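You operate a simulated robot arm through the tools that you are given. There is no shell and no other tool.

Carry out the task below with a simulated robot arm. There is one attempt and no reset: what you move stays moved.

JOB
Light the lamp and brush the lint off the bed.
Fine: slide the stop to about 35 cm before brushing, open the lamp flap, leave the lamp on and put the brush back. Set down upright: brush. What is to be rubbed or washed off counts as gone when no trace of it is left.
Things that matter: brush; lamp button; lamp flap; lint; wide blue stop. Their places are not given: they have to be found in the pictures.

The check looks at the end state, three seconds after you hand in, the way a careful person would. Anything else that was tipped, shoved, dropped, spilled or broken makes it a failure.

ROBOT AND FRAMES
A 7-joint arm with a two-finger gripper, fixed in place. Base frame: the origin is at the foot of the arm, x ahead of it, y to its left, z up. Readings come in cm, degrees, newtons and seconds.
With the tool pointing down near the work surface it reaches from about 34 to 72 cm from the base axis. Its first joint turns from -66.0 to 66.0 degrees. Payload 2.45 kg.
The tool frame sits at the grasp point between the pads (the TCP): z along the fingers, y along the line on which they close. The tips reach 2.6 cm beyond it. Largest opening 9.6 cm; the body of the gripper starts 6.9 cm behind the TCP.
Orientation is told as [roll, pitch, yaw] about the base's x, y, z axes, in that order, counted from this pose: with the fingers straight down and closing along the base's y, the tool's x points along the base's -x, its y along +y and its z along -z.

CONTROLS
- The arm moves only by the tool apply_moves. Its argument "steps" is a list that holds one entry, the list of rows, each a list of 7 numbers: the shift along the tool's x, y, z in m, then the turn, a rotation vector about the tool's x, y, z in degrees, then the opening, from 0 (shut) to 1 (fully open). In form: [[[dx, dy, dz, wx, wy, wz, hand], ...]]. A call has 1 to 20 rows; each row shifts and turns the commanded pose from where the row before left it, along the tool's axes as they then stand. Rows are played at 5 a second. More than 5 cm and 8.6 degrees between two rows, or a gripper value outside its range, and nothing of the call is played. A pose out of reach is approached as far as the arm can. The call stops where the force on the tool passes 40 N (or 10 N more than at its start, if that is more) or the arm is blocked; 0.2 s more then pass. The fingers move at their own pace and stop on an object; they squeeze with about 37 N. The grip force told is the motor's: it shows also when the fingers shut on nothing. Time passes only in rows, and 0.2 s behind the last, so rows that do not move let the fingers close. The reply holds the time, the measured pose of the TCP, the force on the tool along the base axes, the opening and the grip force, in the units named above and with some noise, with the torque about the TCP (base axes, N m) and any sound that the robot's microphone picked up.
- Cameras (640 x 400 px; columns grow to the right, rows downward): "scene" is fixed at [14.57, -36.31, 144.51]; the picture's right is [0.89, -0.45, 0.00], its down [-0.20, -0.39, -0.90] and it looks along [0.40, 0.80, -0.44] (base axes); focal length 281 px, centre (320, 200). "wrist" rides on the gripper at [8.2, 0.3, -9.8] in the tool frame; the picture's right is [-0.04, 1.00, 0.00], its down [-0.73, -0.03, -0.68] and it looks along [-0.68, -0.03, 0.73] (tool axes); focal length 256 px, centre (320, 200).
- grab_frame(camera): a new picture of that camera. It takes no simulated time.
- measure_at(camera, pixels): for up to 12 pixels [column, row] of the newest picture of that camera ("zoom" is the newest enlarged one), the place [x, y, z] in the base frame of the surface seen there, good to about 0.2 cm, but the place of the scene camera against the robot may be out by one fixed shift of up to 1.8 cm in any direction. It takes no simulated time.
- close_up(camera, box): a new picture of the part [left, top, right, bottom] of that camera's present view, enlarged. It takes no simulated time.
- job_done(): hands the job in; it is judged then, once.

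Leave the gripper open and the arm clear of the work at the hand-in unless told otherwise.

The tools are called after "Call:" as name(argument=value, ...) on one line, values as JSON. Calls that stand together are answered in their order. apply_moves: Moves the arm, as the interface text tells. Its arguments: {"type":"object","properties":{"steps":{"type":"array"}},"required":["steps"]} The other tools are called the same way: grab_frame (camera) takes a picture; measure_at (camera, pixels) gives the place of the surface under pixels of a picture; close_up (camera, box) takes an enlarged picture of a part of a camera's view; job_done () hands the job in.

At the start:

```text
clock: 0.0
eef_pos: [37.9, 18.07, 124.28]
orientation: [-0.1, 0.1, 0.0]
contact_force: [0.0, -0.3, -0.7]
torque: [-0.02, -0.01, 0.03]
opening: 9.62
grip_force: 0.1
```

scene: 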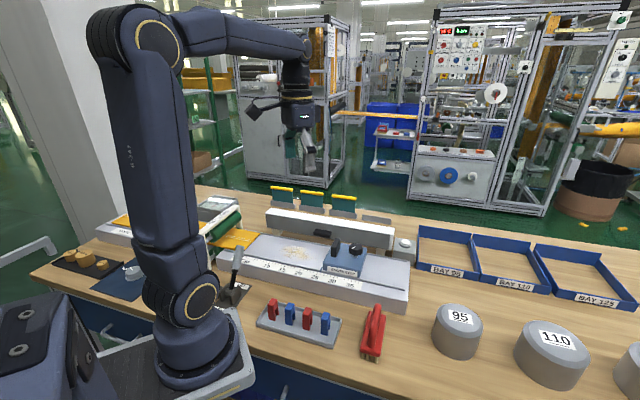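
wrist: 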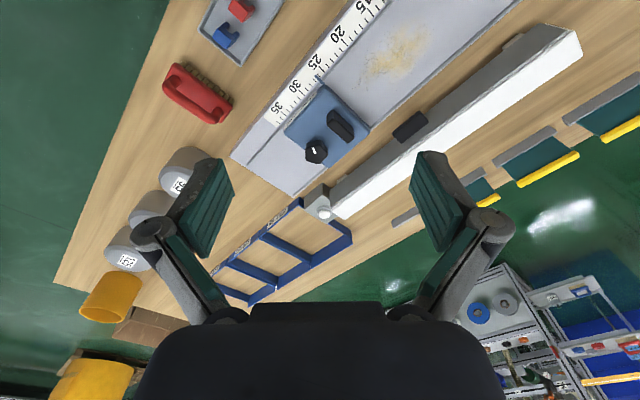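

I see a bench with a scale bed, a blue stop at about 30-ish, a lamp housing behind it, and what may be a brush near the arm's foot. I'll take enlarged views of the bed area and the left part first.

Call:
close_up(camera="scene", box=[200, 180, 430, 324])

Call:
close_up(camera="scene", box=[30, 180, 270, 330])

Call:
close_up(camera="wrist", box=[180, 0, 600, 262])

```text
2.78 times, centred on (315, 252) of scene
```

zoom: 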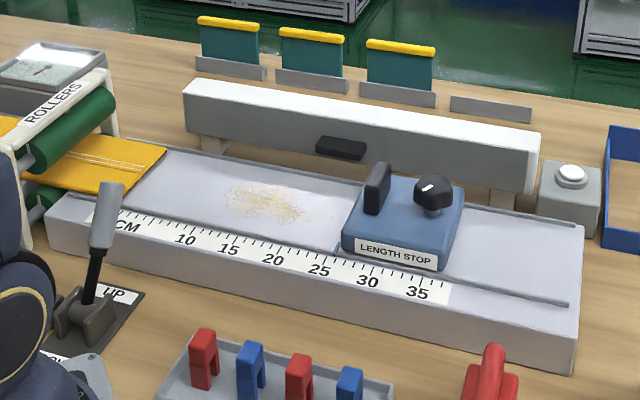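

```text
2.67 times, centred on (150, 255) of scene
```

zoom: 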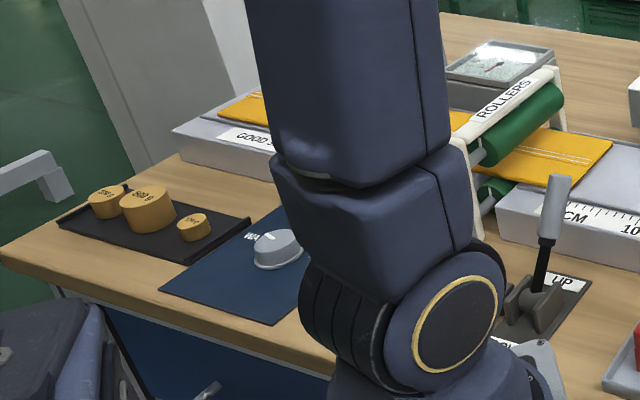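

```text
1.52 times, centred on (390, 131) of wrist
```

zoom: 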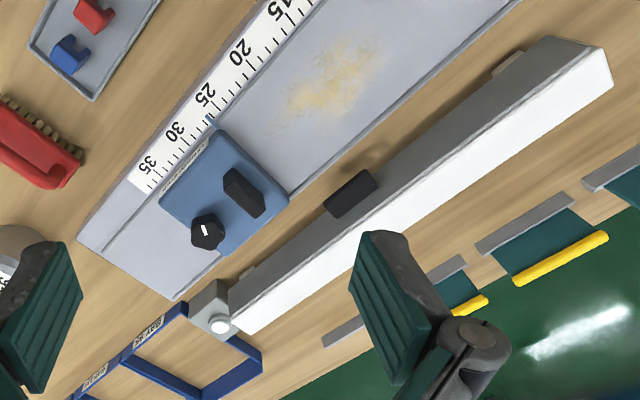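

The red object at (373,332) looks like a brush with bristles. I'll look closer at it, at the lamp box and button, and at the stop.

Call:
close_up(camera="scene", box=[330, 290, 430, 370])

Call:
close_up(camera="scene", box=[310, 220, 430, 295])

Call:
close_up(camera="wrist", box=[150, 40, 250, 140])

Call:
close_up(camera="wrist", box=[240, 60, 440, 220])

```text
5.00 times, centred on (380, 330) of scene
```

zoom: 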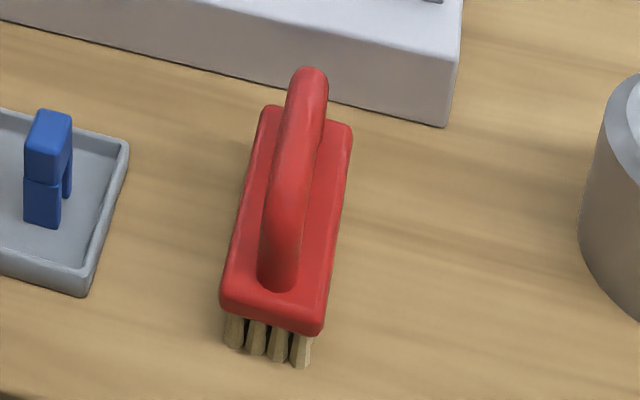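

```text
5.33 times, centred on (370, 258) of scene
```

zoom: 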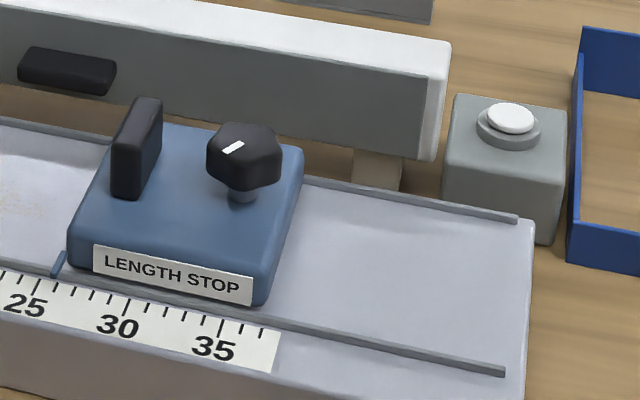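

```text
4.00 times, centred on (200, 90) of wrist
```

zoom: 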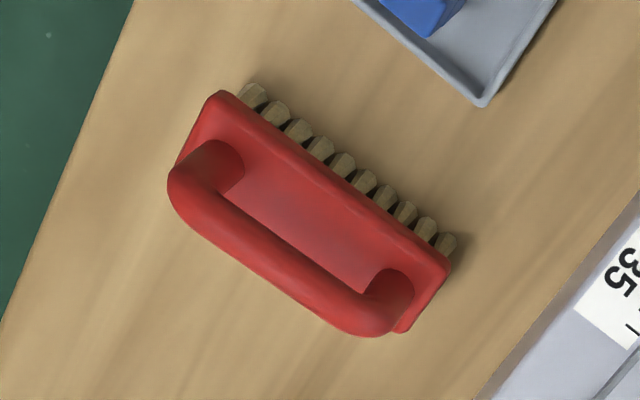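

```text
2.50 times, centred on (340, 140) of wrist
```

zoom: 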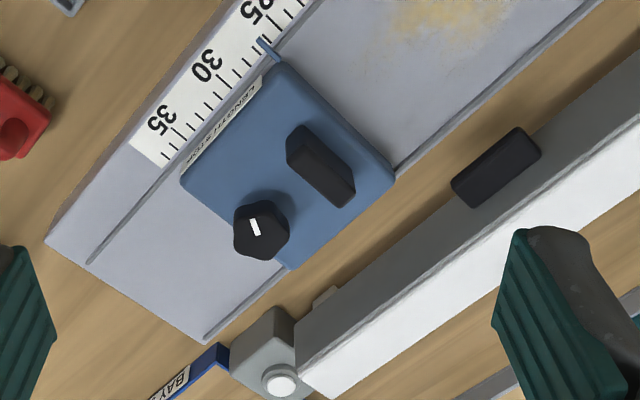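

Now I'll measure key points in both cameras so I can work out the scene camera's fixed shift. I'm using fresh views of each.

Call:
grab_frame(camera="wrist")

Call:
grab_frame(camera="scene")

Call:
measure_at(camera="wrist", pixels=[[324, 213], [316, 152], [341, 124], [410, 126], [315, 75], [196, 100], [180, 70], [222, 108], [400, 45], [295, 195], [150, 200], [240, 160]])

Call:
measure_at(camera="scene", pixels=[[404, 242], [357, 245], [336, 246], [323, 234], [374, 325], [372, 340], [296, 250], [372, 290], [400, 265], [409, 300], [325, 272], [345, 265]])

```text
taken
```

wrist: 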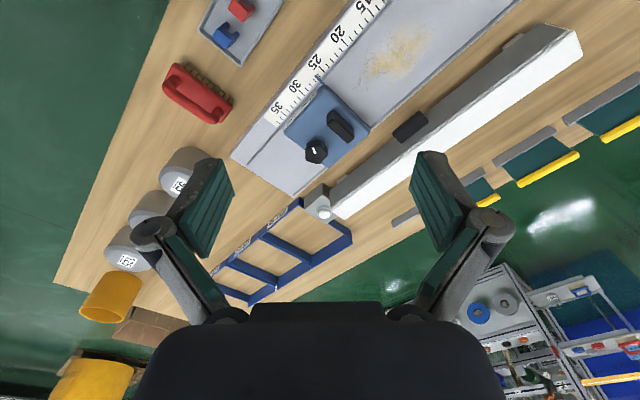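

```text
taken
```

scene: 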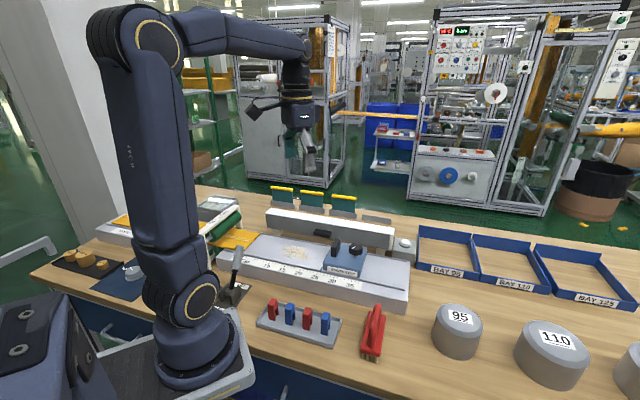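

```text
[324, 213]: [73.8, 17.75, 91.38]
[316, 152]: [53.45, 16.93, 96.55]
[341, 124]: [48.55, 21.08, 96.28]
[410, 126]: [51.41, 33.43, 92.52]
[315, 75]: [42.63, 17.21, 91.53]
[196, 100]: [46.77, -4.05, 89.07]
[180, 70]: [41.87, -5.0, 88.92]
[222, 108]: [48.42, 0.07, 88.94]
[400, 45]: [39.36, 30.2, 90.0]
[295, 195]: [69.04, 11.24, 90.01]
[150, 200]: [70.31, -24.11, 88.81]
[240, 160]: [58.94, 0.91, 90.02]
```

```text
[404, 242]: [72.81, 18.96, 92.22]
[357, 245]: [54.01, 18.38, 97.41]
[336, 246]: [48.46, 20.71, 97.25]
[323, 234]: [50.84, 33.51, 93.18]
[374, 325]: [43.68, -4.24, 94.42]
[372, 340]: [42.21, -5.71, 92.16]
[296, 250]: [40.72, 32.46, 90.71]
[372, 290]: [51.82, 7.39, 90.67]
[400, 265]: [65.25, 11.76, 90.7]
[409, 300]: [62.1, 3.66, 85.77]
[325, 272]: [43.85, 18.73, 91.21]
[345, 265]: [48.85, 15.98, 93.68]
```

The shift between the two cameras is roughly 1 cm. I'll take enlarged wrist views and measure details: scale ticks, stop, lamp and brush.

Call:
close_up(camera="wrist", box=[220, 0, 420, 125])

```text
3.20 times, centred on (320, 62) of wrist
```

zoom: 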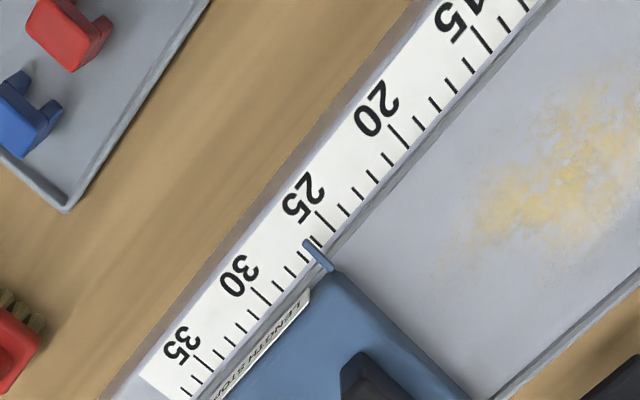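

Call:
measure_at(camera="zoom", pixels=[[480, 40], [397, 136], [324, 229], [258, 297], [200, 366], [311, 248], [329, 266], [345, 280], [520, 240], [470, 260], [600, 80], [440, 290]])

Call:
close_up(camera="wrist", box=[230, 70, 390, 170])

```text
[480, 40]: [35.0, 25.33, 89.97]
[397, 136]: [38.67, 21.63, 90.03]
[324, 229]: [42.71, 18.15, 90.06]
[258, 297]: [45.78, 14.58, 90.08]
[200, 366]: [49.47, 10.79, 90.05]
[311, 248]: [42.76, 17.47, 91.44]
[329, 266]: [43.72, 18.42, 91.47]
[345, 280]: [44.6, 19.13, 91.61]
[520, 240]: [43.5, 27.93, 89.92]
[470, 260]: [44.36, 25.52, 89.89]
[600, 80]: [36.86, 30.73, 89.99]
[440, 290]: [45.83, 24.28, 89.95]
```

```text
4.00 times, centred on (310, 120) of wrist
```

zoom: 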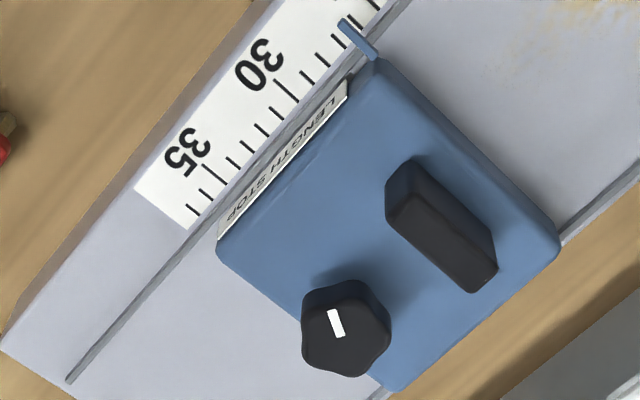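

The bed axis runs at −45° in the base frame (tick 15 at [35, 25.3], tick 35 at [49.5, 10.8]), and the pointer sits near 26. I'll turn the tool to yaw +45° and come down a bit for a closer view of the stop, lamp and knob.

Call:
apply_moves(steps=[[[0, 0, 0.016, 0, 0, -7.5, 1], [0, 0, 0.016, 0, 0, -7.5, 1], [0, 0, 0.016, 0, 0, -7.5, 1], [0, 0, 0.016, 0, 0, -7.5, 1], [0, 0, 0.016, 0, 0, -7.5, 1], [0, 0, 0.016, 0, 0, -7.5, 1], [-0.02, -0.02, 0, 0, 0, 0, 1], [-0.02, -0.02, 0, 0, 0, 0, 1], [0, 0, 0, 0, 0, 0, 1]]])

Call:
grab_frame(camera="wrist")

Call:
grab_frame(camera="scene")

```text
clock: 2.0
eef_pos: [43.51, 18.06, 114.65]
orientation: [0.0, 0.0, 45.1]
contact_force: [-0.4, 0.3, 0.0]
torque: [-0.01, 0.0, -0.01]
opening: 9.59
grip_force: 0.1
```

```text
taken
```

wrist: 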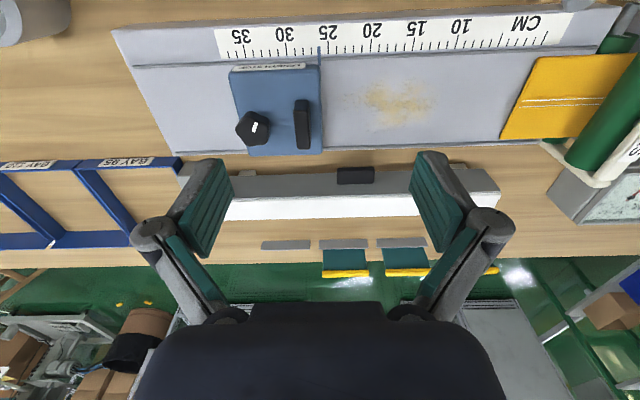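

```text
taken
```

scene: 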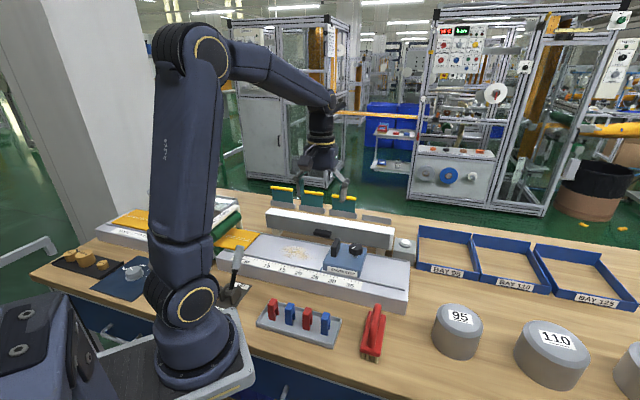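

The view is well aligned with the bed now. I'll zoom in on the stop and the lamp and measure the details.

Call:
close_up(camera="wrist", box=[220, 40, 348, 120])

Call:
measure_at(camera="wrist", pixels=[[302, 125], [303, 104], [252, 127], [356, 176], [340, 176], [374, 176], [330, 56], [330, 140], [240, 185], [470, 180], [340, 184], [300, 210]])

Call:
close_up(camera="wrist", box=[160, 140, 520, 260])

```text
5.00 times, centred on (284, 80) of wrist
```

zoom: 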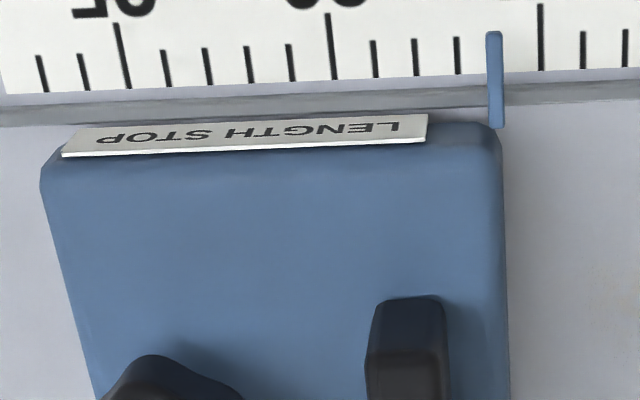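

```text
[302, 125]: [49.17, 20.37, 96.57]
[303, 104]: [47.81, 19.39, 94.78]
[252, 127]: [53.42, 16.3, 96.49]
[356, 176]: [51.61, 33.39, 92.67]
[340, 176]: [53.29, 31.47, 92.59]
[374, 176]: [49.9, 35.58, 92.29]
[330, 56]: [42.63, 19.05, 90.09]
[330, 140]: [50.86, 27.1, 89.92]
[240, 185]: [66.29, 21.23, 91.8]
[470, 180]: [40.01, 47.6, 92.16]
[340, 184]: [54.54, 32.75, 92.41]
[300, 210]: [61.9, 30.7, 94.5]
```

```text
1.78 times, centred on (340, 200) of wrist
```

zoom: 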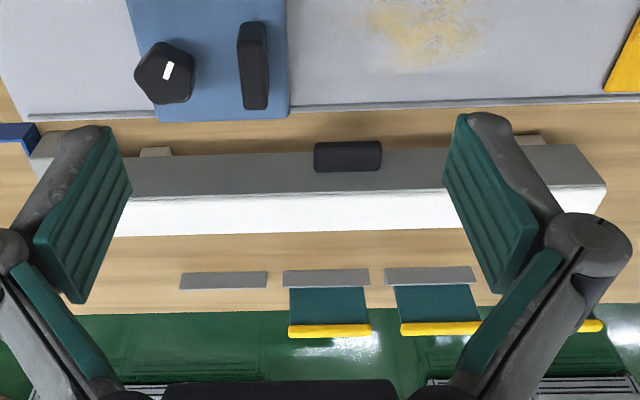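

The lamp's grey sloped front has a black bar handle near its lower edge, so it probably hinges at the top. I'll lower and tilt the tool about 30° to look at the flap handle from the front.

Call:
apply_moves(steps=[[[0.00875, 0.0125, 0.0316, 0, 0, 0, 1], [0.00875, 0.0125, 0.0316, 0, 0, 0, 1], [0.00875, 0.0125, 0.0316, 0, 0, 0, 1], [0.00875, 0.0125, 0.0316, 0, 0, 0, 1], [0, 0, 0, 0, -7.5, 0, 1], [0, 0, 0, 0, -7.5, 0, 1], [0, 0, 0, 0, -7.5, 0, 1], [0, 0, 0, 0, -7.5, 0, 1], [0, 0, 0, 0, 0, 0, 1]]])

Call:
grab_frame(camera="wrist")

```text
clock: 4.0
eef_pos: [37.5, 19.35, 102.06]
orientation: [0.6, -27.9, 45.1]
contact_force: [0.0, -0.5, 0.5]
torque: [0.02, 0.03, -0.01]
opening: 9.59
grip_force: 0.1
```

```text
taken
```

wrist: 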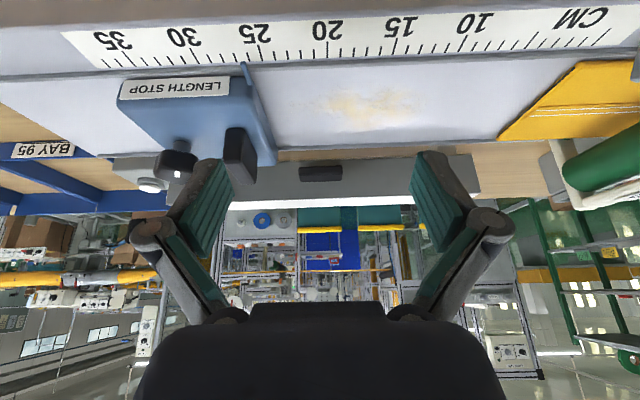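

Call:
close_up(camera="wrist", box=[230, 130, 430, 230])

Call:
measure_at(camera="wrist", pixels=[[320, 173], [300, 173], [341, 173], [320, 166], [320, 180], [320, 157], [320, 161], [320, 185], [320, 198], [370, 163], [370, 185], [280, 165]])

Call:
close_up(camera="wrist", box=[90, 130, 250, 220])

```text
3.20 times, centred on (330, 180) of wrist
```

zoom: 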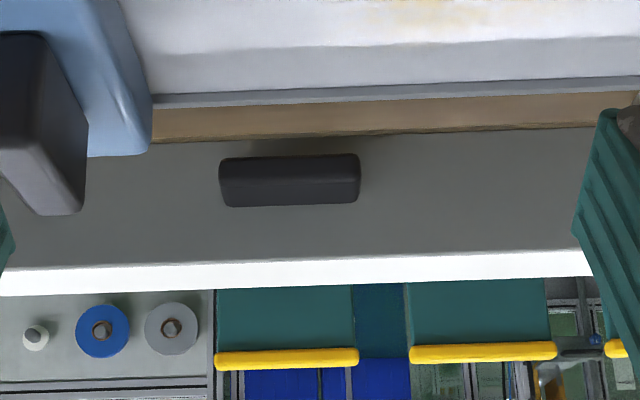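

```text
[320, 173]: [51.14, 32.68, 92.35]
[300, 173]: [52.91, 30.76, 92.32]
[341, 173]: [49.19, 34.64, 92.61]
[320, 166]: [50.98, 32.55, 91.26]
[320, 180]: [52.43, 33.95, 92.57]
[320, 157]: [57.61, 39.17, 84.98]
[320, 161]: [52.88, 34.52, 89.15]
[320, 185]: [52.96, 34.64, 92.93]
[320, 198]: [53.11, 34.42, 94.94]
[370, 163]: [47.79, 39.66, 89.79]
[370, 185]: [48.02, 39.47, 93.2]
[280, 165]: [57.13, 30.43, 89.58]
```

```text
4.00 times, centred on (170, 175) of wrist
```

zoom: 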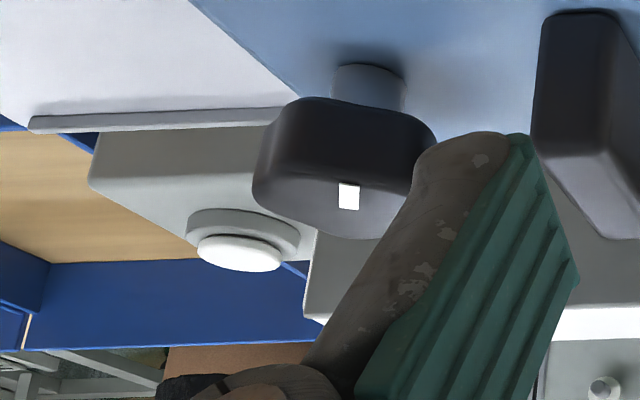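

The handle is a block about 5.5 cm long, projecting ~2.6 cm from a vertical face at v≈61.9. I can't yet tell which edge carries the hinge. I'll zoom in on the flap's edges from both cameras.

Call:
close_up(camera="scene", box=[260, 200, 340, 250])

Call:
close_up(camera="scene", box=[350, 210, 430, 260])

Call:
close_up(camera="wrist", box=[280, 150, 360, 200])

Call:
close_up(camera="wrist", box=[420, 140, 500, 220])

```text
8.00 times, centred on (300, 225) of scene
```

zoom: 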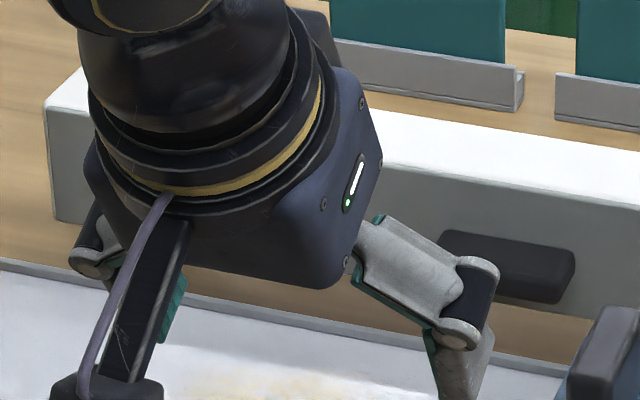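

```text
8.00 times, centred on (390, 235) of scene
```

zoom: 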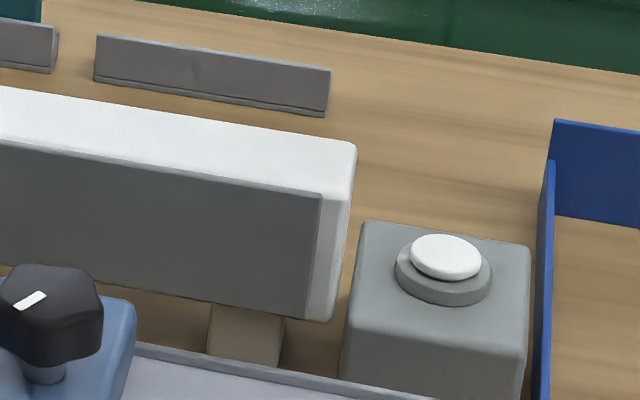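

```text
8.00 times, centred on (320, 175) of wrist
```

zoom: 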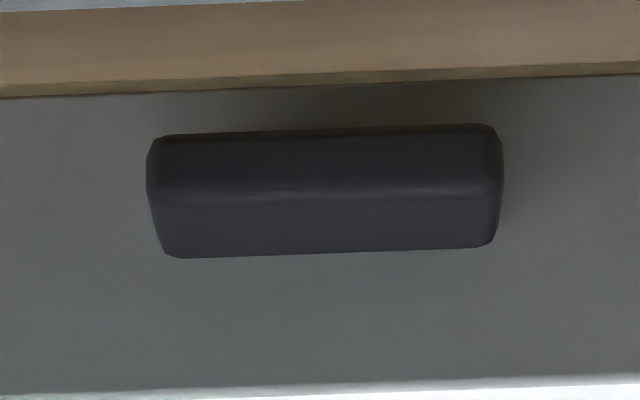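

```text
5.00 times, centred on (460, 180) of wrist
```

zoom: 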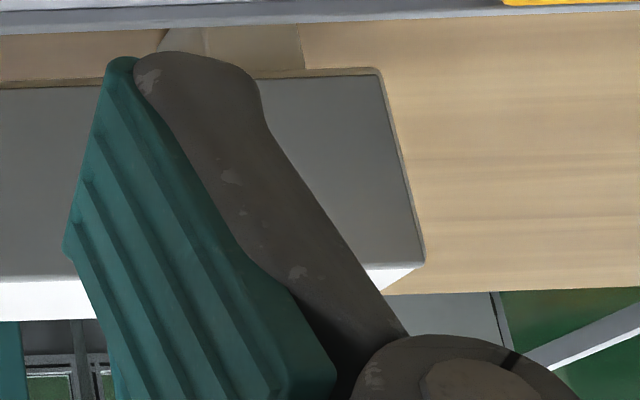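

Call:
close_up(camera="wrist", box=[280, 150, 360, 200])

Call:
measure_at(camera="zoom", pixels=[[320, 135], [320, 160], [320, 185], [320, 200], [320, 230], [320, 248], [320, 260], [320, 100], [320, 380], [160, 190], [492, 190], [320, 395]])

```text
8.00 times, centred on (320, 175) of wrist
```

zoom: 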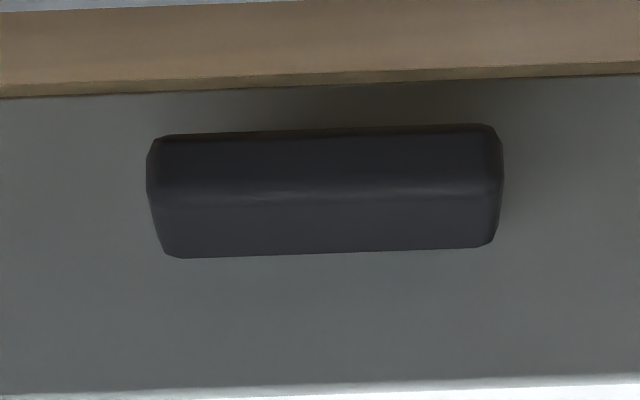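

```text
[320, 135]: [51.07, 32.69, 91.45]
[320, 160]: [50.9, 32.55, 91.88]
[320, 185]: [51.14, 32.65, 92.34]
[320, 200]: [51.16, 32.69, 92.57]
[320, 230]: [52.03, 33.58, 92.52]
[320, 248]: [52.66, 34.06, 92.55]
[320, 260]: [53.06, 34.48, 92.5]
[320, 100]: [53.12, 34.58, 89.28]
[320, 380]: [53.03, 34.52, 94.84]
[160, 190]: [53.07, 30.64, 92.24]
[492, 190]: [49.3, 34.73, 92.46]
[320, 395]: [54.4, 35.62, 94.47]
```

The face spans z 89.1–94.9 with the handle at its middle, so I'll have to probe to find the hinge side. The stop comes first: I'll straighten the tool, rise, and look down on the stop's plate handle and knob.

Call:
apply_moves(steps=[[[0, 0, 0, 0, 7.5, 0, 1], [0, 0, 0, 0, 7.5, 0, 1], [0, 0, 0, 0, 7.5, 0, 1], [0, 0, 0, 0, 7.5, 0, 1], [-0.015, -0.0325, -0.02, 0, 0, 0, 1], [-0.015, -0.0325, -0.02, 0, 0, 0, 1], [0, 0, 0, 0, 0, 0, 1]]])

Call:
grab_frame(camera="wrist")

```text
clock: 5.6
eef_pos: [44.21, 16.52, 106.17]
orientation: [0.0, 0.1, 45.0]
contact_force: [0.6, -0.2, 0.6]
torque: [0.01, 0.0, -0.01]
opening: 9.61
grip_force: 0.1
```

```text
taken
```

wrist: 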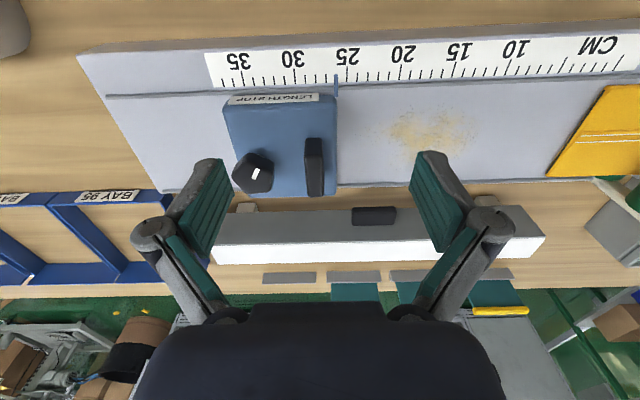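

Call:
close_up(camera="wrist", box=[210, 80, 370, 200])

```text
3.33 times, centred on (290, 140) of wrist
```

zoom: 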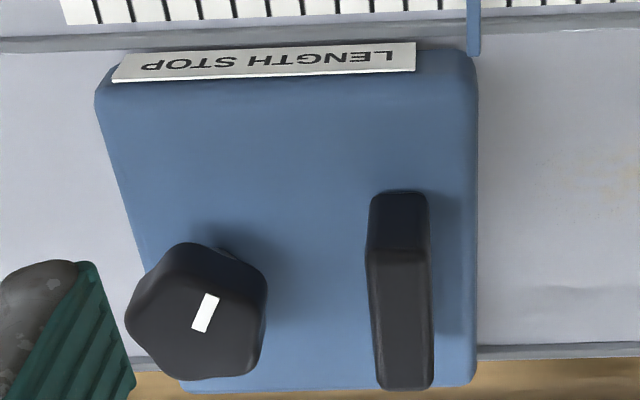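

Call:
measure_at(camera="zoom", pixels=[[374, 256], [426, 256], [380, 380], [428, 380], [400, 320], [400, 205], [300, 150], [320, 300], [190, 370], [205, 312], [140, 320], [260, 310]])

Call:
measure_at(camera="wrist", pixels=[[110, 97], [165, 188], [80, 55], [337, 85], [245, 82], [296, 80], [347, 76], [400, 73], [455, 70], [511, 66], [250, 190], [345, 184]])

```text
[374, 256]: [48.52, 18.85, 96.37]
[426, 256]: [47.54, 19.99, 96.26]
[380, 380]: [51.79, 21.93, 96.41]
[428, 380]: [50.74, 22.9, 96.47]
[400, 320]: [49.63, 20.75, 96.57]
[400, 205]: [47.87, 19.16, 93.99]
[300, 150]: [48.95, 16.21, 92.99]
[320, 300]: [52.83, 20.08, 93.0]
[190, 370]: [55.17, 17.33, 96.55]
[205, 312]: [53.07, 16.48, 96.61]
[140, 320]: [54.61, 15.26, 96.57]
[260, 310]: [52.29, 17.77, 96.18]
```

```text
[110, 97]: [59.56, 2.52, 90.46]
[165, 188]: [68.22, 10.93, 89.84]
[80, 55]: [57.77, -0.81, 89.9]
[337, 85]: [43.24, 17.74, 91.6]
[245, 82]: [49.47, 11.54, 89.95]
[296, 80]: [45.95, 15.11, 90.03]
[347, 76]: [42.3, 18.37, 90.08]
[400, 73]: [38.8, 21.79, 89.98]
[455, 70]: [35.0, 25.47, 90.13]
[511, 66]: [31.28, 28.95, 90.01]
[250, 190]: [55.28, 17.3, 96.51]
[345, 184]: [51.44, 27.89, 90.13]
```

I'll check the bed's exact axis angle from points along the front rail and the stop's edges.

Call:
measure_at(camera="wrist", pixels=[[120, 96], [180, 94], [420, 82], [500, 79], [560, 76], [600, 74], [210, 56], [590, 38], [360, 183], [400, 182], [500, 178], [190, 190]])

```text
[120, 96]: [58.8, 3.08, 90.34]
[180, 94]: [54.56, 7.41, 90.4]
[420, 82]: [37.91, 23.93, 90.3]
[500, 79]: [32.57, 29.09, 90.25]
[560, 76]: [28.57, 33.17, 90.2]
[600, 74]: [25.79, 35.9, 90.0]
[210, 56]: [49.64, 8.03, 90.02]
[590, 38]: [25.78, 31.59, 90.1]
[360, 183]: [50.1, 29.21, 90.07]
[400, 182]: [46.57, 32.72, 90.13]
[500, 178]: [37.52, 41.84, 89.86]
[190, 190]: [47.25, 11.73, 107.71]
```

The bed axis is −45° within half a degree, the rails are at v≈43.8 and 56.1, and the bed top is z=90. The stop's plate handle is centred at u≈20.3, v≈49.9, 1.8 cm thick, with its top at z=96.5 and the body top at 93. The knob starts at u≈24, so I'll approach with a narrow 3.8 cm opening.

Call:
apply_moves(steps=[[[-0.0348, -0.0036, 0, 0, 0, 0, 0.4], [-0.0348, -0.0036, 0, 0, 0, 0, 0.4], [0, 0, 0, 0, 0, 0, 0.4], [0, 0, 0, 0, 0, 0, 0.4], [0, 0, 0.02, 0, 0, 0, 0.4], [0, 0, 0.02, 0, 0, 0, 0.4], [0, 0, 0, 0, 0, 0, 0.4]]])

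Call:
grab_frame(camera="wrist")

Call:
close_up(camera="scene", box=[290, 190, 420, 290])

```text
clock: 7.2
eef_pos: [49.54, 21.08, 102.25]
orientation: [0.0, 0.0, 44.9]
contact_force: [0.5, 0.6, -0.4]
torque: [0.0, 0.01, 0.03]
opening: 3.84
grip_force: 0.1
```

```text
taken
```

wrist: 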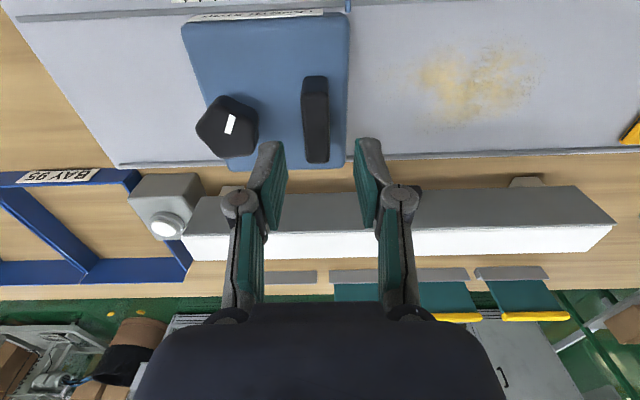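

```text
4.00 times, centred on (355, 240) of scene
```

zoom: 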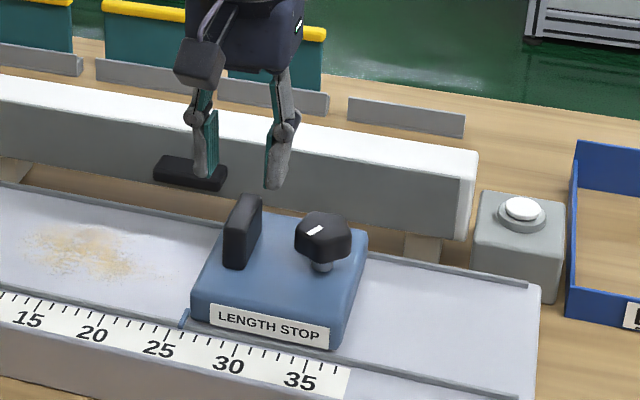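

The fingers straddle the plate position at u≈20.1 and v≈49.9. I'll descend 6 cm so the pads flank the plate, leaving about 0.5 cm to the body, and watch the force.

Call:
apply_moves(steps=[[[0, -0.0015, 0.02, 0, 0, 0, 0.4], [0, 0, 0.02, 0, 0, 0, 0.4], [0, 0, 0.012, 0, 0, 0, 0.4], [0, 0, 0.009, 0, 0, 0, 0.4], [0, 0, 0, 0, 0, 0, 0.4]]])

Call:
close_up(camera="scene", box=[290, 190, 420, 290])

Call:
grab_frame(camera="wrist")

```text
clock: 8.4
eef_pos: [49.68, 20.97, 96.03]
orientation: [0.0, 0.1, 45.0]
contact_force: [-0.2, 0.3, 0.1]
torque: [0.01, -0.02, -0.01]
opening: 3.84
grip_force: 0.1
```

```text
4.00 times, centred on (355, 240) of scene
```

zoom: 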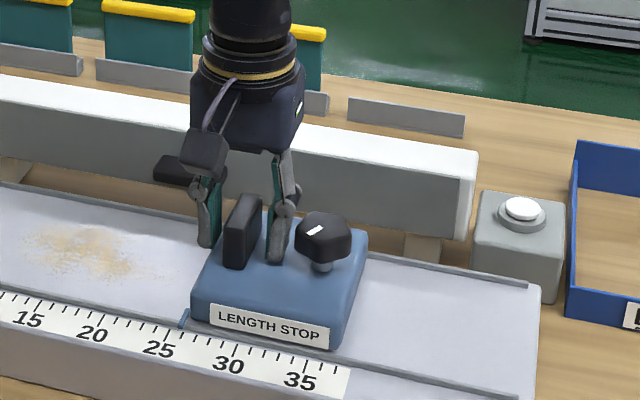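

```text
taken
```

wrist: 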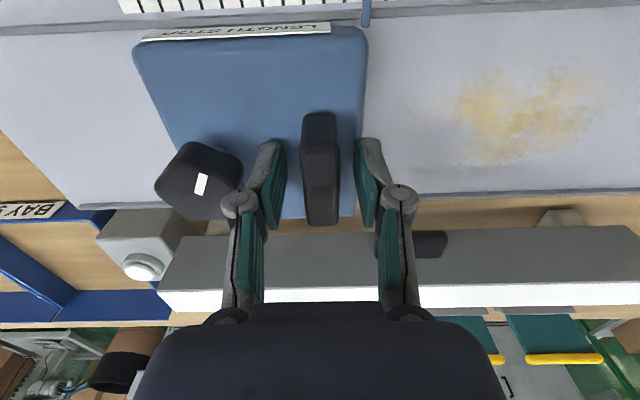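

The pads straddle the plate cleanly without touching the knob. I'll close on the plate and wait for the fingers to settle.

Call:
apply_moves(steps=[[[0, 0, 0, 0, 0, 0, 0.0], [0, 0, 0, 0, 0, 0, 0.0], [0, 0, 0, 0, 0, 0, 0.0], [0, 0, 0, 0, 0, 0, 0.0], [0, 0, 0, 0, 0, 0, 0.0]]])

```text
clock: 9.6
eef_pos: [49.84, 20.99, 95.84]
orientation: [0.0, 0.0, 45.1]
contact_force: [-0.6, 1.5, -3.3]
torque: [0.06, -0.02, -0.07]
opening: 1.77
grip_force: 43.5
```

The plate is gripped (1.77 cm, 43 N). I'll try a small 0.6 cm slide towards +u to feel whether the stop moves freely.

Call:
apply_moves(steps=[[[0, -0.002, 0, 0, 0, 0, 0.0], [0, -0.002, 0, 0, 0, 0, 0.0], [0, -0.002, 0, 0, 0, 0, 0.0]]])

Call:
grab_frame(camera="wrist")

```text
clock: 10.4
eef_pos: [50.26, 20.57, 95.83]
orientation: [0.0, 0.0, 45.0]
contact_force: [0.2, 1.7, -1.9]
torque: [-0.07, 0.13, 0.03]
opening: 1.78
grip_force: 42.9
```

```text
taken
```

wrist: 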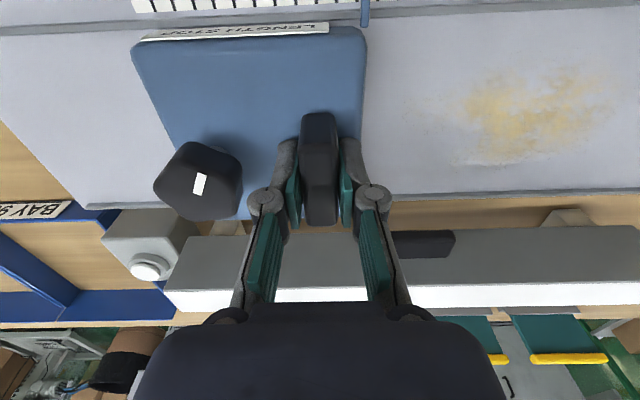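

The stop slides freely with about 2 N. I'll continue 8.4 cm further to bring the pointer from 26 to 35.

Call:
apply_moves(steps=[[[0, -0.0084, 0, 0, 0, 0, 0.0], [0, -0.0084, 0, 0, 0, 0, 0.0], [0, -0.0084, 0, 0, 0, 0, 0.0], [0, -0.0084, 0, 0, 0, 0, 0.0], [0, -0.0084, 0, 0, 0, 0, 0.0], [0, -0.0084, 0, 0, 0, 0, 0.0], [0, -0.0084, 0, 0, 0, 0, 0.0], [0, -0.0084, 0, 0, 0, 0, 0.0], [0, -0.0084, 0, 0, 0, 0, 0.0], [0, -0.0084, 0, 0, 0, 0, 0.0], [0, 0, 0, 0, 0, 0, 0.0]]])

Call:
close_up(camera="scene", box=[330, 240, 410, 300])

Call:
grab_frame(camera="wrist")

```text
clock: 12.8
eef_pos: [56.2, 14.49, 95.9]
orientation: [0.0, 0.1, 45.0]
contact_force: [2.3, 0.5, -7.0]
torque: [-0.31, 0.11, 0.01]
opening: 1.79
grip_force: 42.6
```

```text
6.67 times, centred on (370, 270) of scene
```

zoom: 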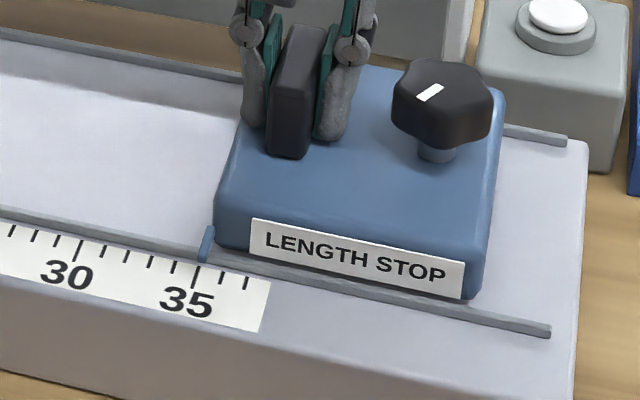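

```text
taken
```

wrist: 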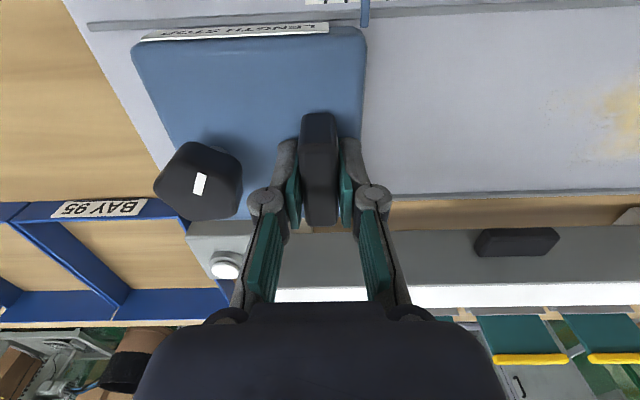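

The pointer sits right at tick 35. I'll release the plate, open narrowly so the knob isn't touched, and rise, then check the reading from above.

Call:
apply_moves(steps=[[[0, 0, 0, 0, 0, 0, 0.35], [0, 0, 0, 0, 0, 0, 0.38], [0, 0, 0, 0, 0, 0, 0.38], [0, 0, -0.02, 0, 0, 0, 0.38], [0, 0, -0.03, 0, 0, 0, 0.38], [0, 0, -0.04, 0, 0, 0, 0.38], [0.03, 0, -0.04, 0, 0, 0, 0.38], [0.04, 0.02, 0, 0, 0, 0, 0.38], [0, 0, 0, 0, 0, 0, 0.38]]])

Call:
grab_frame(camera="wrist")

Call:
close_up(camera="wrist", box=[180, 40, 440, 200])

```text
clock: 14.8
eef_pos: [49.84, 10.74, 109.46]
orientation: [0.0, 0.0, 45.1]
contact_force: [1.0, 0.4, -0.5]
torque: [0.02, 0.02, -0.03]
opening: 3.67
grip_force: 0.1
```

```text
taken
```

wrist: 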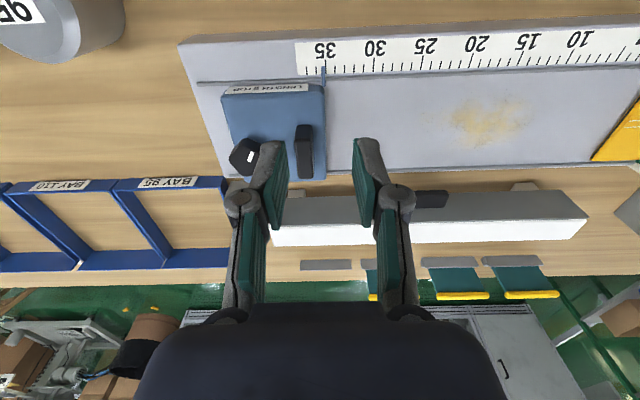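

```text
2.46 times, centred on (310, 120) of wrist
```

zoom: 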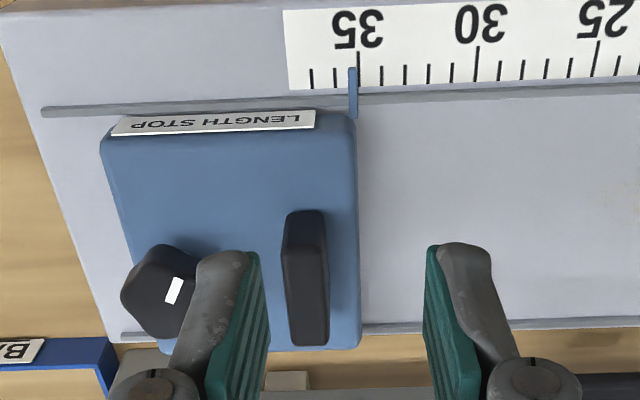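

Call:
measure_at(camera="zoom", pixels=[[353, 90], [359, 70], [477, 66], [353, 75], [358, 60]])

Call:
close_up(camera="wrist", box=[300, 40, 360, 90])

```text
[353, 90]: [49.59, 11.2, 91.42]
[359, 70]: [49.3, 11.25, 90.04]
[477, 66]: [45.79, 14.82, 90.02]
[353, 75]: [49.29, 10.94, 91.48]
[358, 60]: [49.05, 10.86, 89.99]
```

```text
8.00 times, centred on (330, 65) of wrist
```

zoom: 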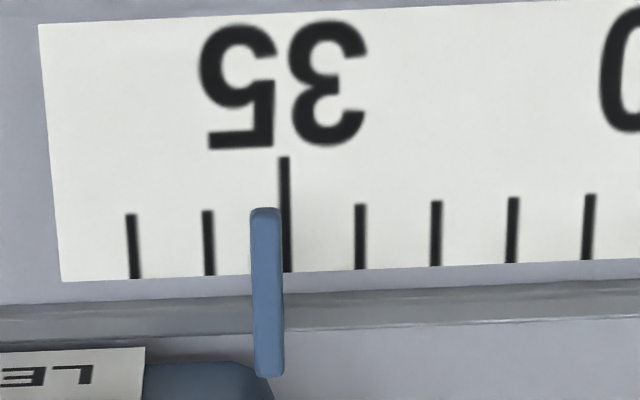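

The pointer is at ≈35.2, which is good. Next is the flap: I'll carry the open gripper at z≈109 to above the handle (u≈13.1, v≈59.9) and look.

Call:
apply_moves(steps=[[[-0.0341, 0.0291, 0, 0, 0, 0, 0.6], [-0.0341, 0.0291, 0, 0, 0, 0, 0.8], [-0.0341, 0.0291, 0, 0, 0, 0, 1], [-0.0341, 0.0291, 0, 0, 0, 0, 1], [-0.0341, 0.0291, 0, 0, 0, 0, 1], [0, 0, 0, 0, 0, 0, 1]]])

Call:
grab_frame(camera="wrist")

Call:
close_up(camera="scene", box=[250, 160, 410, 260])

```text
clock: 16.2
eef_pos: [51.55, 33.46, 109.14]
orientation: [0.0, 0.0, 45.0]
contact_force: [0.6, 0.3, 0.8]
torque: [-0.01, -0.01, 0.0]
opening: 9.57
grip_force: 0.0
```

```text
taken
```

wrist: 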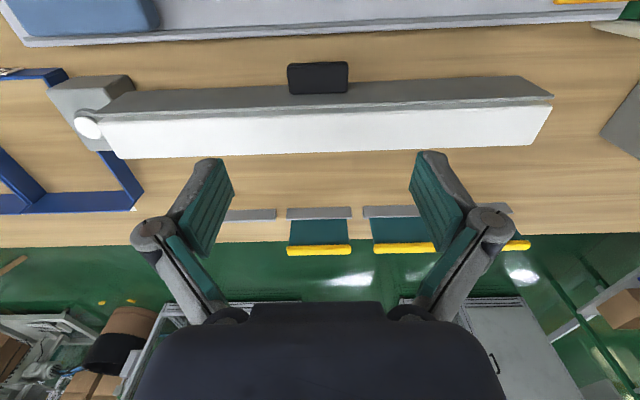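

```text
4.00 times, centred on (330, 210) of scene
```

zoom: 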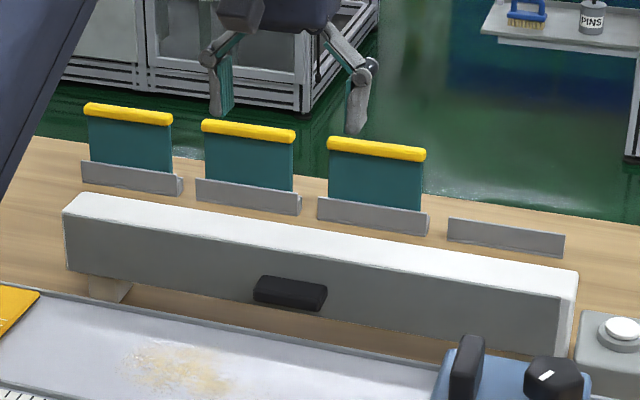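

I'll measure the handle's top and ends and the lamp's edges from here.

Call:
close_up(camera="wrist", box=[270, 50, 370, 130])

Call:
measure_at(camera="wrist", pixels=[[318, 84], [291, 85], [345, 83], [318, 68], [318, 90], [318, 100], [318, 106], [318, 112], [318, 145], [110, 110], [545, 98], [520, 80]])

```text
5.00 times, centred on (320, 90) of wrist
```

zoom: 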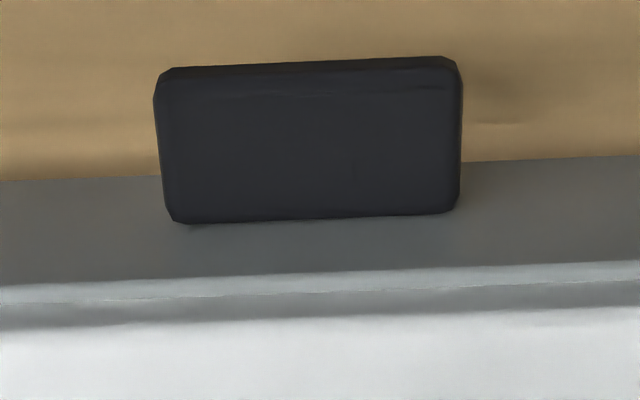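

```text
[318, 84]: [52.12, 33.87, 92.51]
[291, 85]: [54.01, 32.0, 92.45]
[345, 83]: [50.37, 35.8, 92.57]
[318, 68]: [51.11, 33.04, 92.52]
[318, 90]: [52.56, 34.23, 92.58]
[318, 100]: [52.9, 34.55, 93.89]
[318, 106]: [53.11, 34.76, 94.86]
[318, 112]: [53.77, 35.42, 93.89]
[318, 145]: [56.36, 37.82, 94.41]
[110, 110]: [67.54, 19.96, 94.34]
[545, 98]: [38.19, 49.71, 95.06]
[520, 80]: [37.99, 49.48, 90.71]
```

The flap's top lip stands at z≈95 with a groove behind it. The handle spans u 10.1–15.9 and v 59.3–61.9. I'll descend with the gripper fully open so the fingers pass the handle's ends, to z≈93.2.

Call:
apply_moves(steps=[[[0.003, -0.002, 0.035, 0, 0, 0, 1], [0, 0, 0.035, 0, 0, 0, 1], [0, 0, 0.035, 0, 0, 0, 1], [0, 0, 0.035, 0, 0, 0, 1], [0, 0, 0.01, 0, 0, 0, 1], [0, 0, 0.0095, 0, 0, 0, 1], [0, 0, 0, 0, 0, 0, 1]]])

Call:
close_up(camera="scene", box=[250, 180, 400, 270])

Call:
grab_frame(camera="wrist")

```text
clock: 17.8
eef_pos: [51.54, 33.01, 92.85]
orientation: [0.1, 0.0, 45.2]
contact_force: [0.0, 0.6, -0.1]
torque: [0.0, 0.0, 0.0]
opening: 9.61
grip_force: 0.0
```

```text
4.27 times, centred on (325, 225) of scene
```

zoom: 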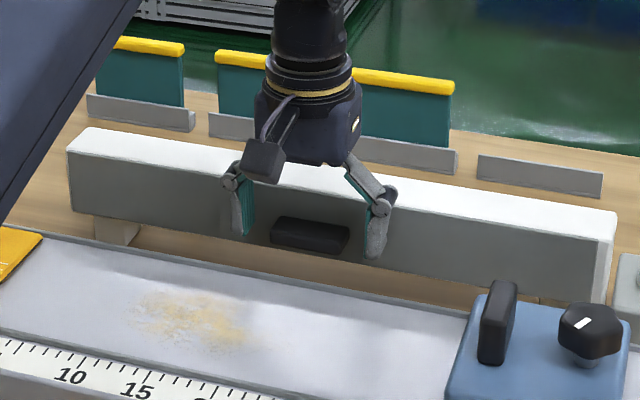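

```text
taken
```

wrist: 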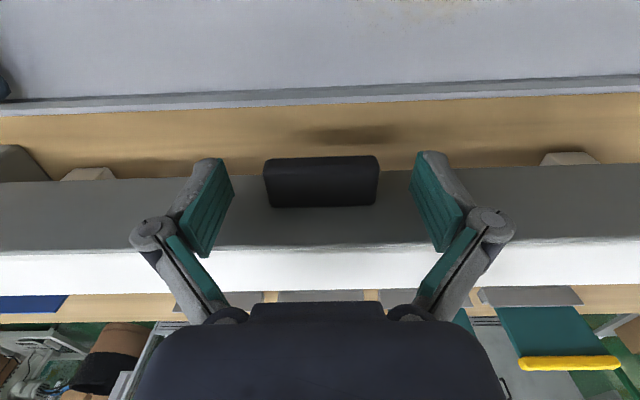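

The handle sits between the pads. I'll close on its ends.

Call:
apply_moves(steps=[[[0, 0, 0, 0, 0, 0, 0.5], [0, 0, 0, 0, 0, 0, 0.3], [0, 0, 0, 0, 0, 0, 0.3], [0, 0, 0, 0, 0, 0, 0.3], [0, 0, 0, 0, 0, 0, 0.3]]])

Call:
grab_frame(camera="wrist")

```text
clock: 19.0
eef_pos: [51.4, 33.09, 93.09]
orientation: [0.0, 0.0, 45.1]
contact_force: [-4.1, 1.8, 3.2]
torque: [0.1, 0.23, -0.08]
opening: 5.95
grip_force: 45.1
```

```text
taken
```

wrist: 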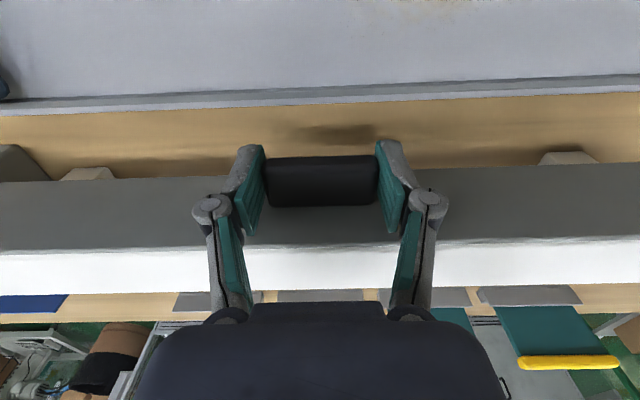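

Gripped at 5.95 cm. Now a small probe pull straight outward, 0.4 cm towards −v, to read which way the flap wants to swing.

Call:
apply_moves(steps=[[[0.002, 0, 0, 0, 0, 0, 0.3], [0.002, 0, 0, 0, 0, 0, 0.3], [0, 0, 0, 0, 0, 0, 0.3]]])

Call:
grab_frame(camera="wrist")

```text
clock: 19.8
eef_pos: [51.34, 33.05, 93.01]
orientation: [-0.1, -0.4, 45.1]
contact_force: [15.8, 22.1, -5.9]
torque: [-0.27, 0.55, -0.19]
opening: 5.96
grip_force: 45.3
```

```text
taken
```

wrist: 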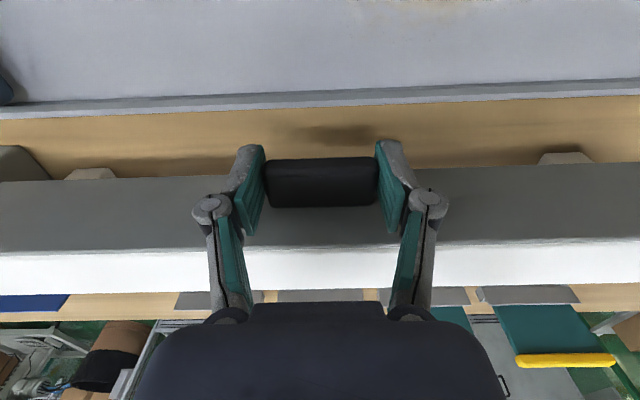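

The pull gave about 27 N with almost no motion (0.1 cm) and a slight downward reaction. I'll test the bottom-hinge direction by adding a small downward move while keeping the outward pull.

Call:
apply_moves(steps=[[[0, 0, 0.0015, 0, 0, 0, 0.3], [0, 0, 0.0015, 0, 0, 0, 0.3], [0, 0, 0, 0, 0, 0, 0.3]]])

```text
clock: 20.6
eef_pos: [51.25, 32.93, 93.06]
orientation: [0.0, -0.5, 45.0]
contact_force: [6.5, 15.4, 26.4]
torque: [0.51, -0.13, 0.05]
opening: 5.94
grip_force: 44.6
```

Downward is resisted (+26 N with no motion), so it isn't a bottom hinge. I'll go back up past the start and try the up-and-outward direction for a top hinge.

Call:
apply_moves(steps=[[[0, 0, -0.0015, 0, 0, 0, 0.3], [0, 0, -0.0015, 0, 0, 0, 0.3], [0, 0, -0.0015, 0, 0, 0, 0.3], [0, 0, -0.0015, 0, 0, 0, 0.3], [0, 0, 0, 0, 0, 0, 0.3]]])

Call:
grab_frame(camera="wrist")

```text
clock: 21.8
eef_pos: [51.19, 32.81, 93.19]
orientation: [0.1, 0.2, 45.0]
contact_force: [7.5, 22.3, -19.0]
torque: [-0.51, 0.74, -0.43]
opening: 5.94
grip_force: 44.9
```

```text
taken
```

wrist: 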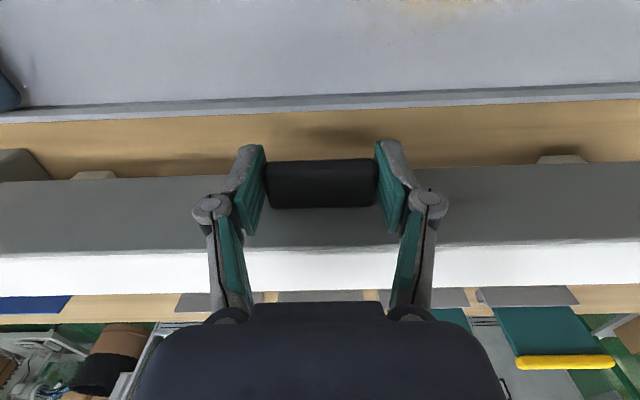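

Call:
close_up(camera="scene", box=[260, 190, 410, 260])

Call:
measure_at(camera="wrist", pixels=[[320, 170], [320, 195], [320, 215], [320, 235], [320, 250], [320, 275], [120, 200], [120, 240], [520, 190], [520, 230], [560, 260], [80, 270]])

```text
4.27 times, centred on (335, 225) of scene
```

zoom: 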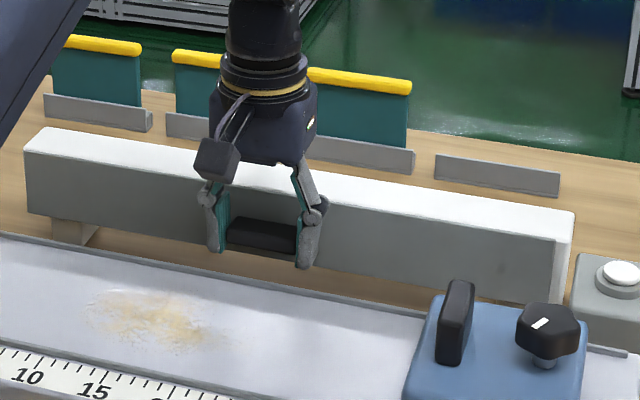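

```text
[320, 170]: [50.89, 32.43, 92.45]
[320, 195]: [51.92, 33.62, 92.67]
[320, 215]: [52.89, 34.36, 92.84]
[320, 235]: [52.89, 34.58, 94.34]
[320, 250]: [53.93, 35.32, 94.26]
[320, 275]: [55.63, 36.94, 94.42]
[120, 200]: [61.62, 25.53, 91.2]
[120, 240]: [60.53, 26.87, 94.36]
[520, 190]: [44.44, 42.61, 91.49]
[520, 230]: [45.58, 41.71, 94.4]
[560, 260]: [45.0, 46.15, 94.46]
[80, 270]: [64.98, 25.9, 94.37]
```

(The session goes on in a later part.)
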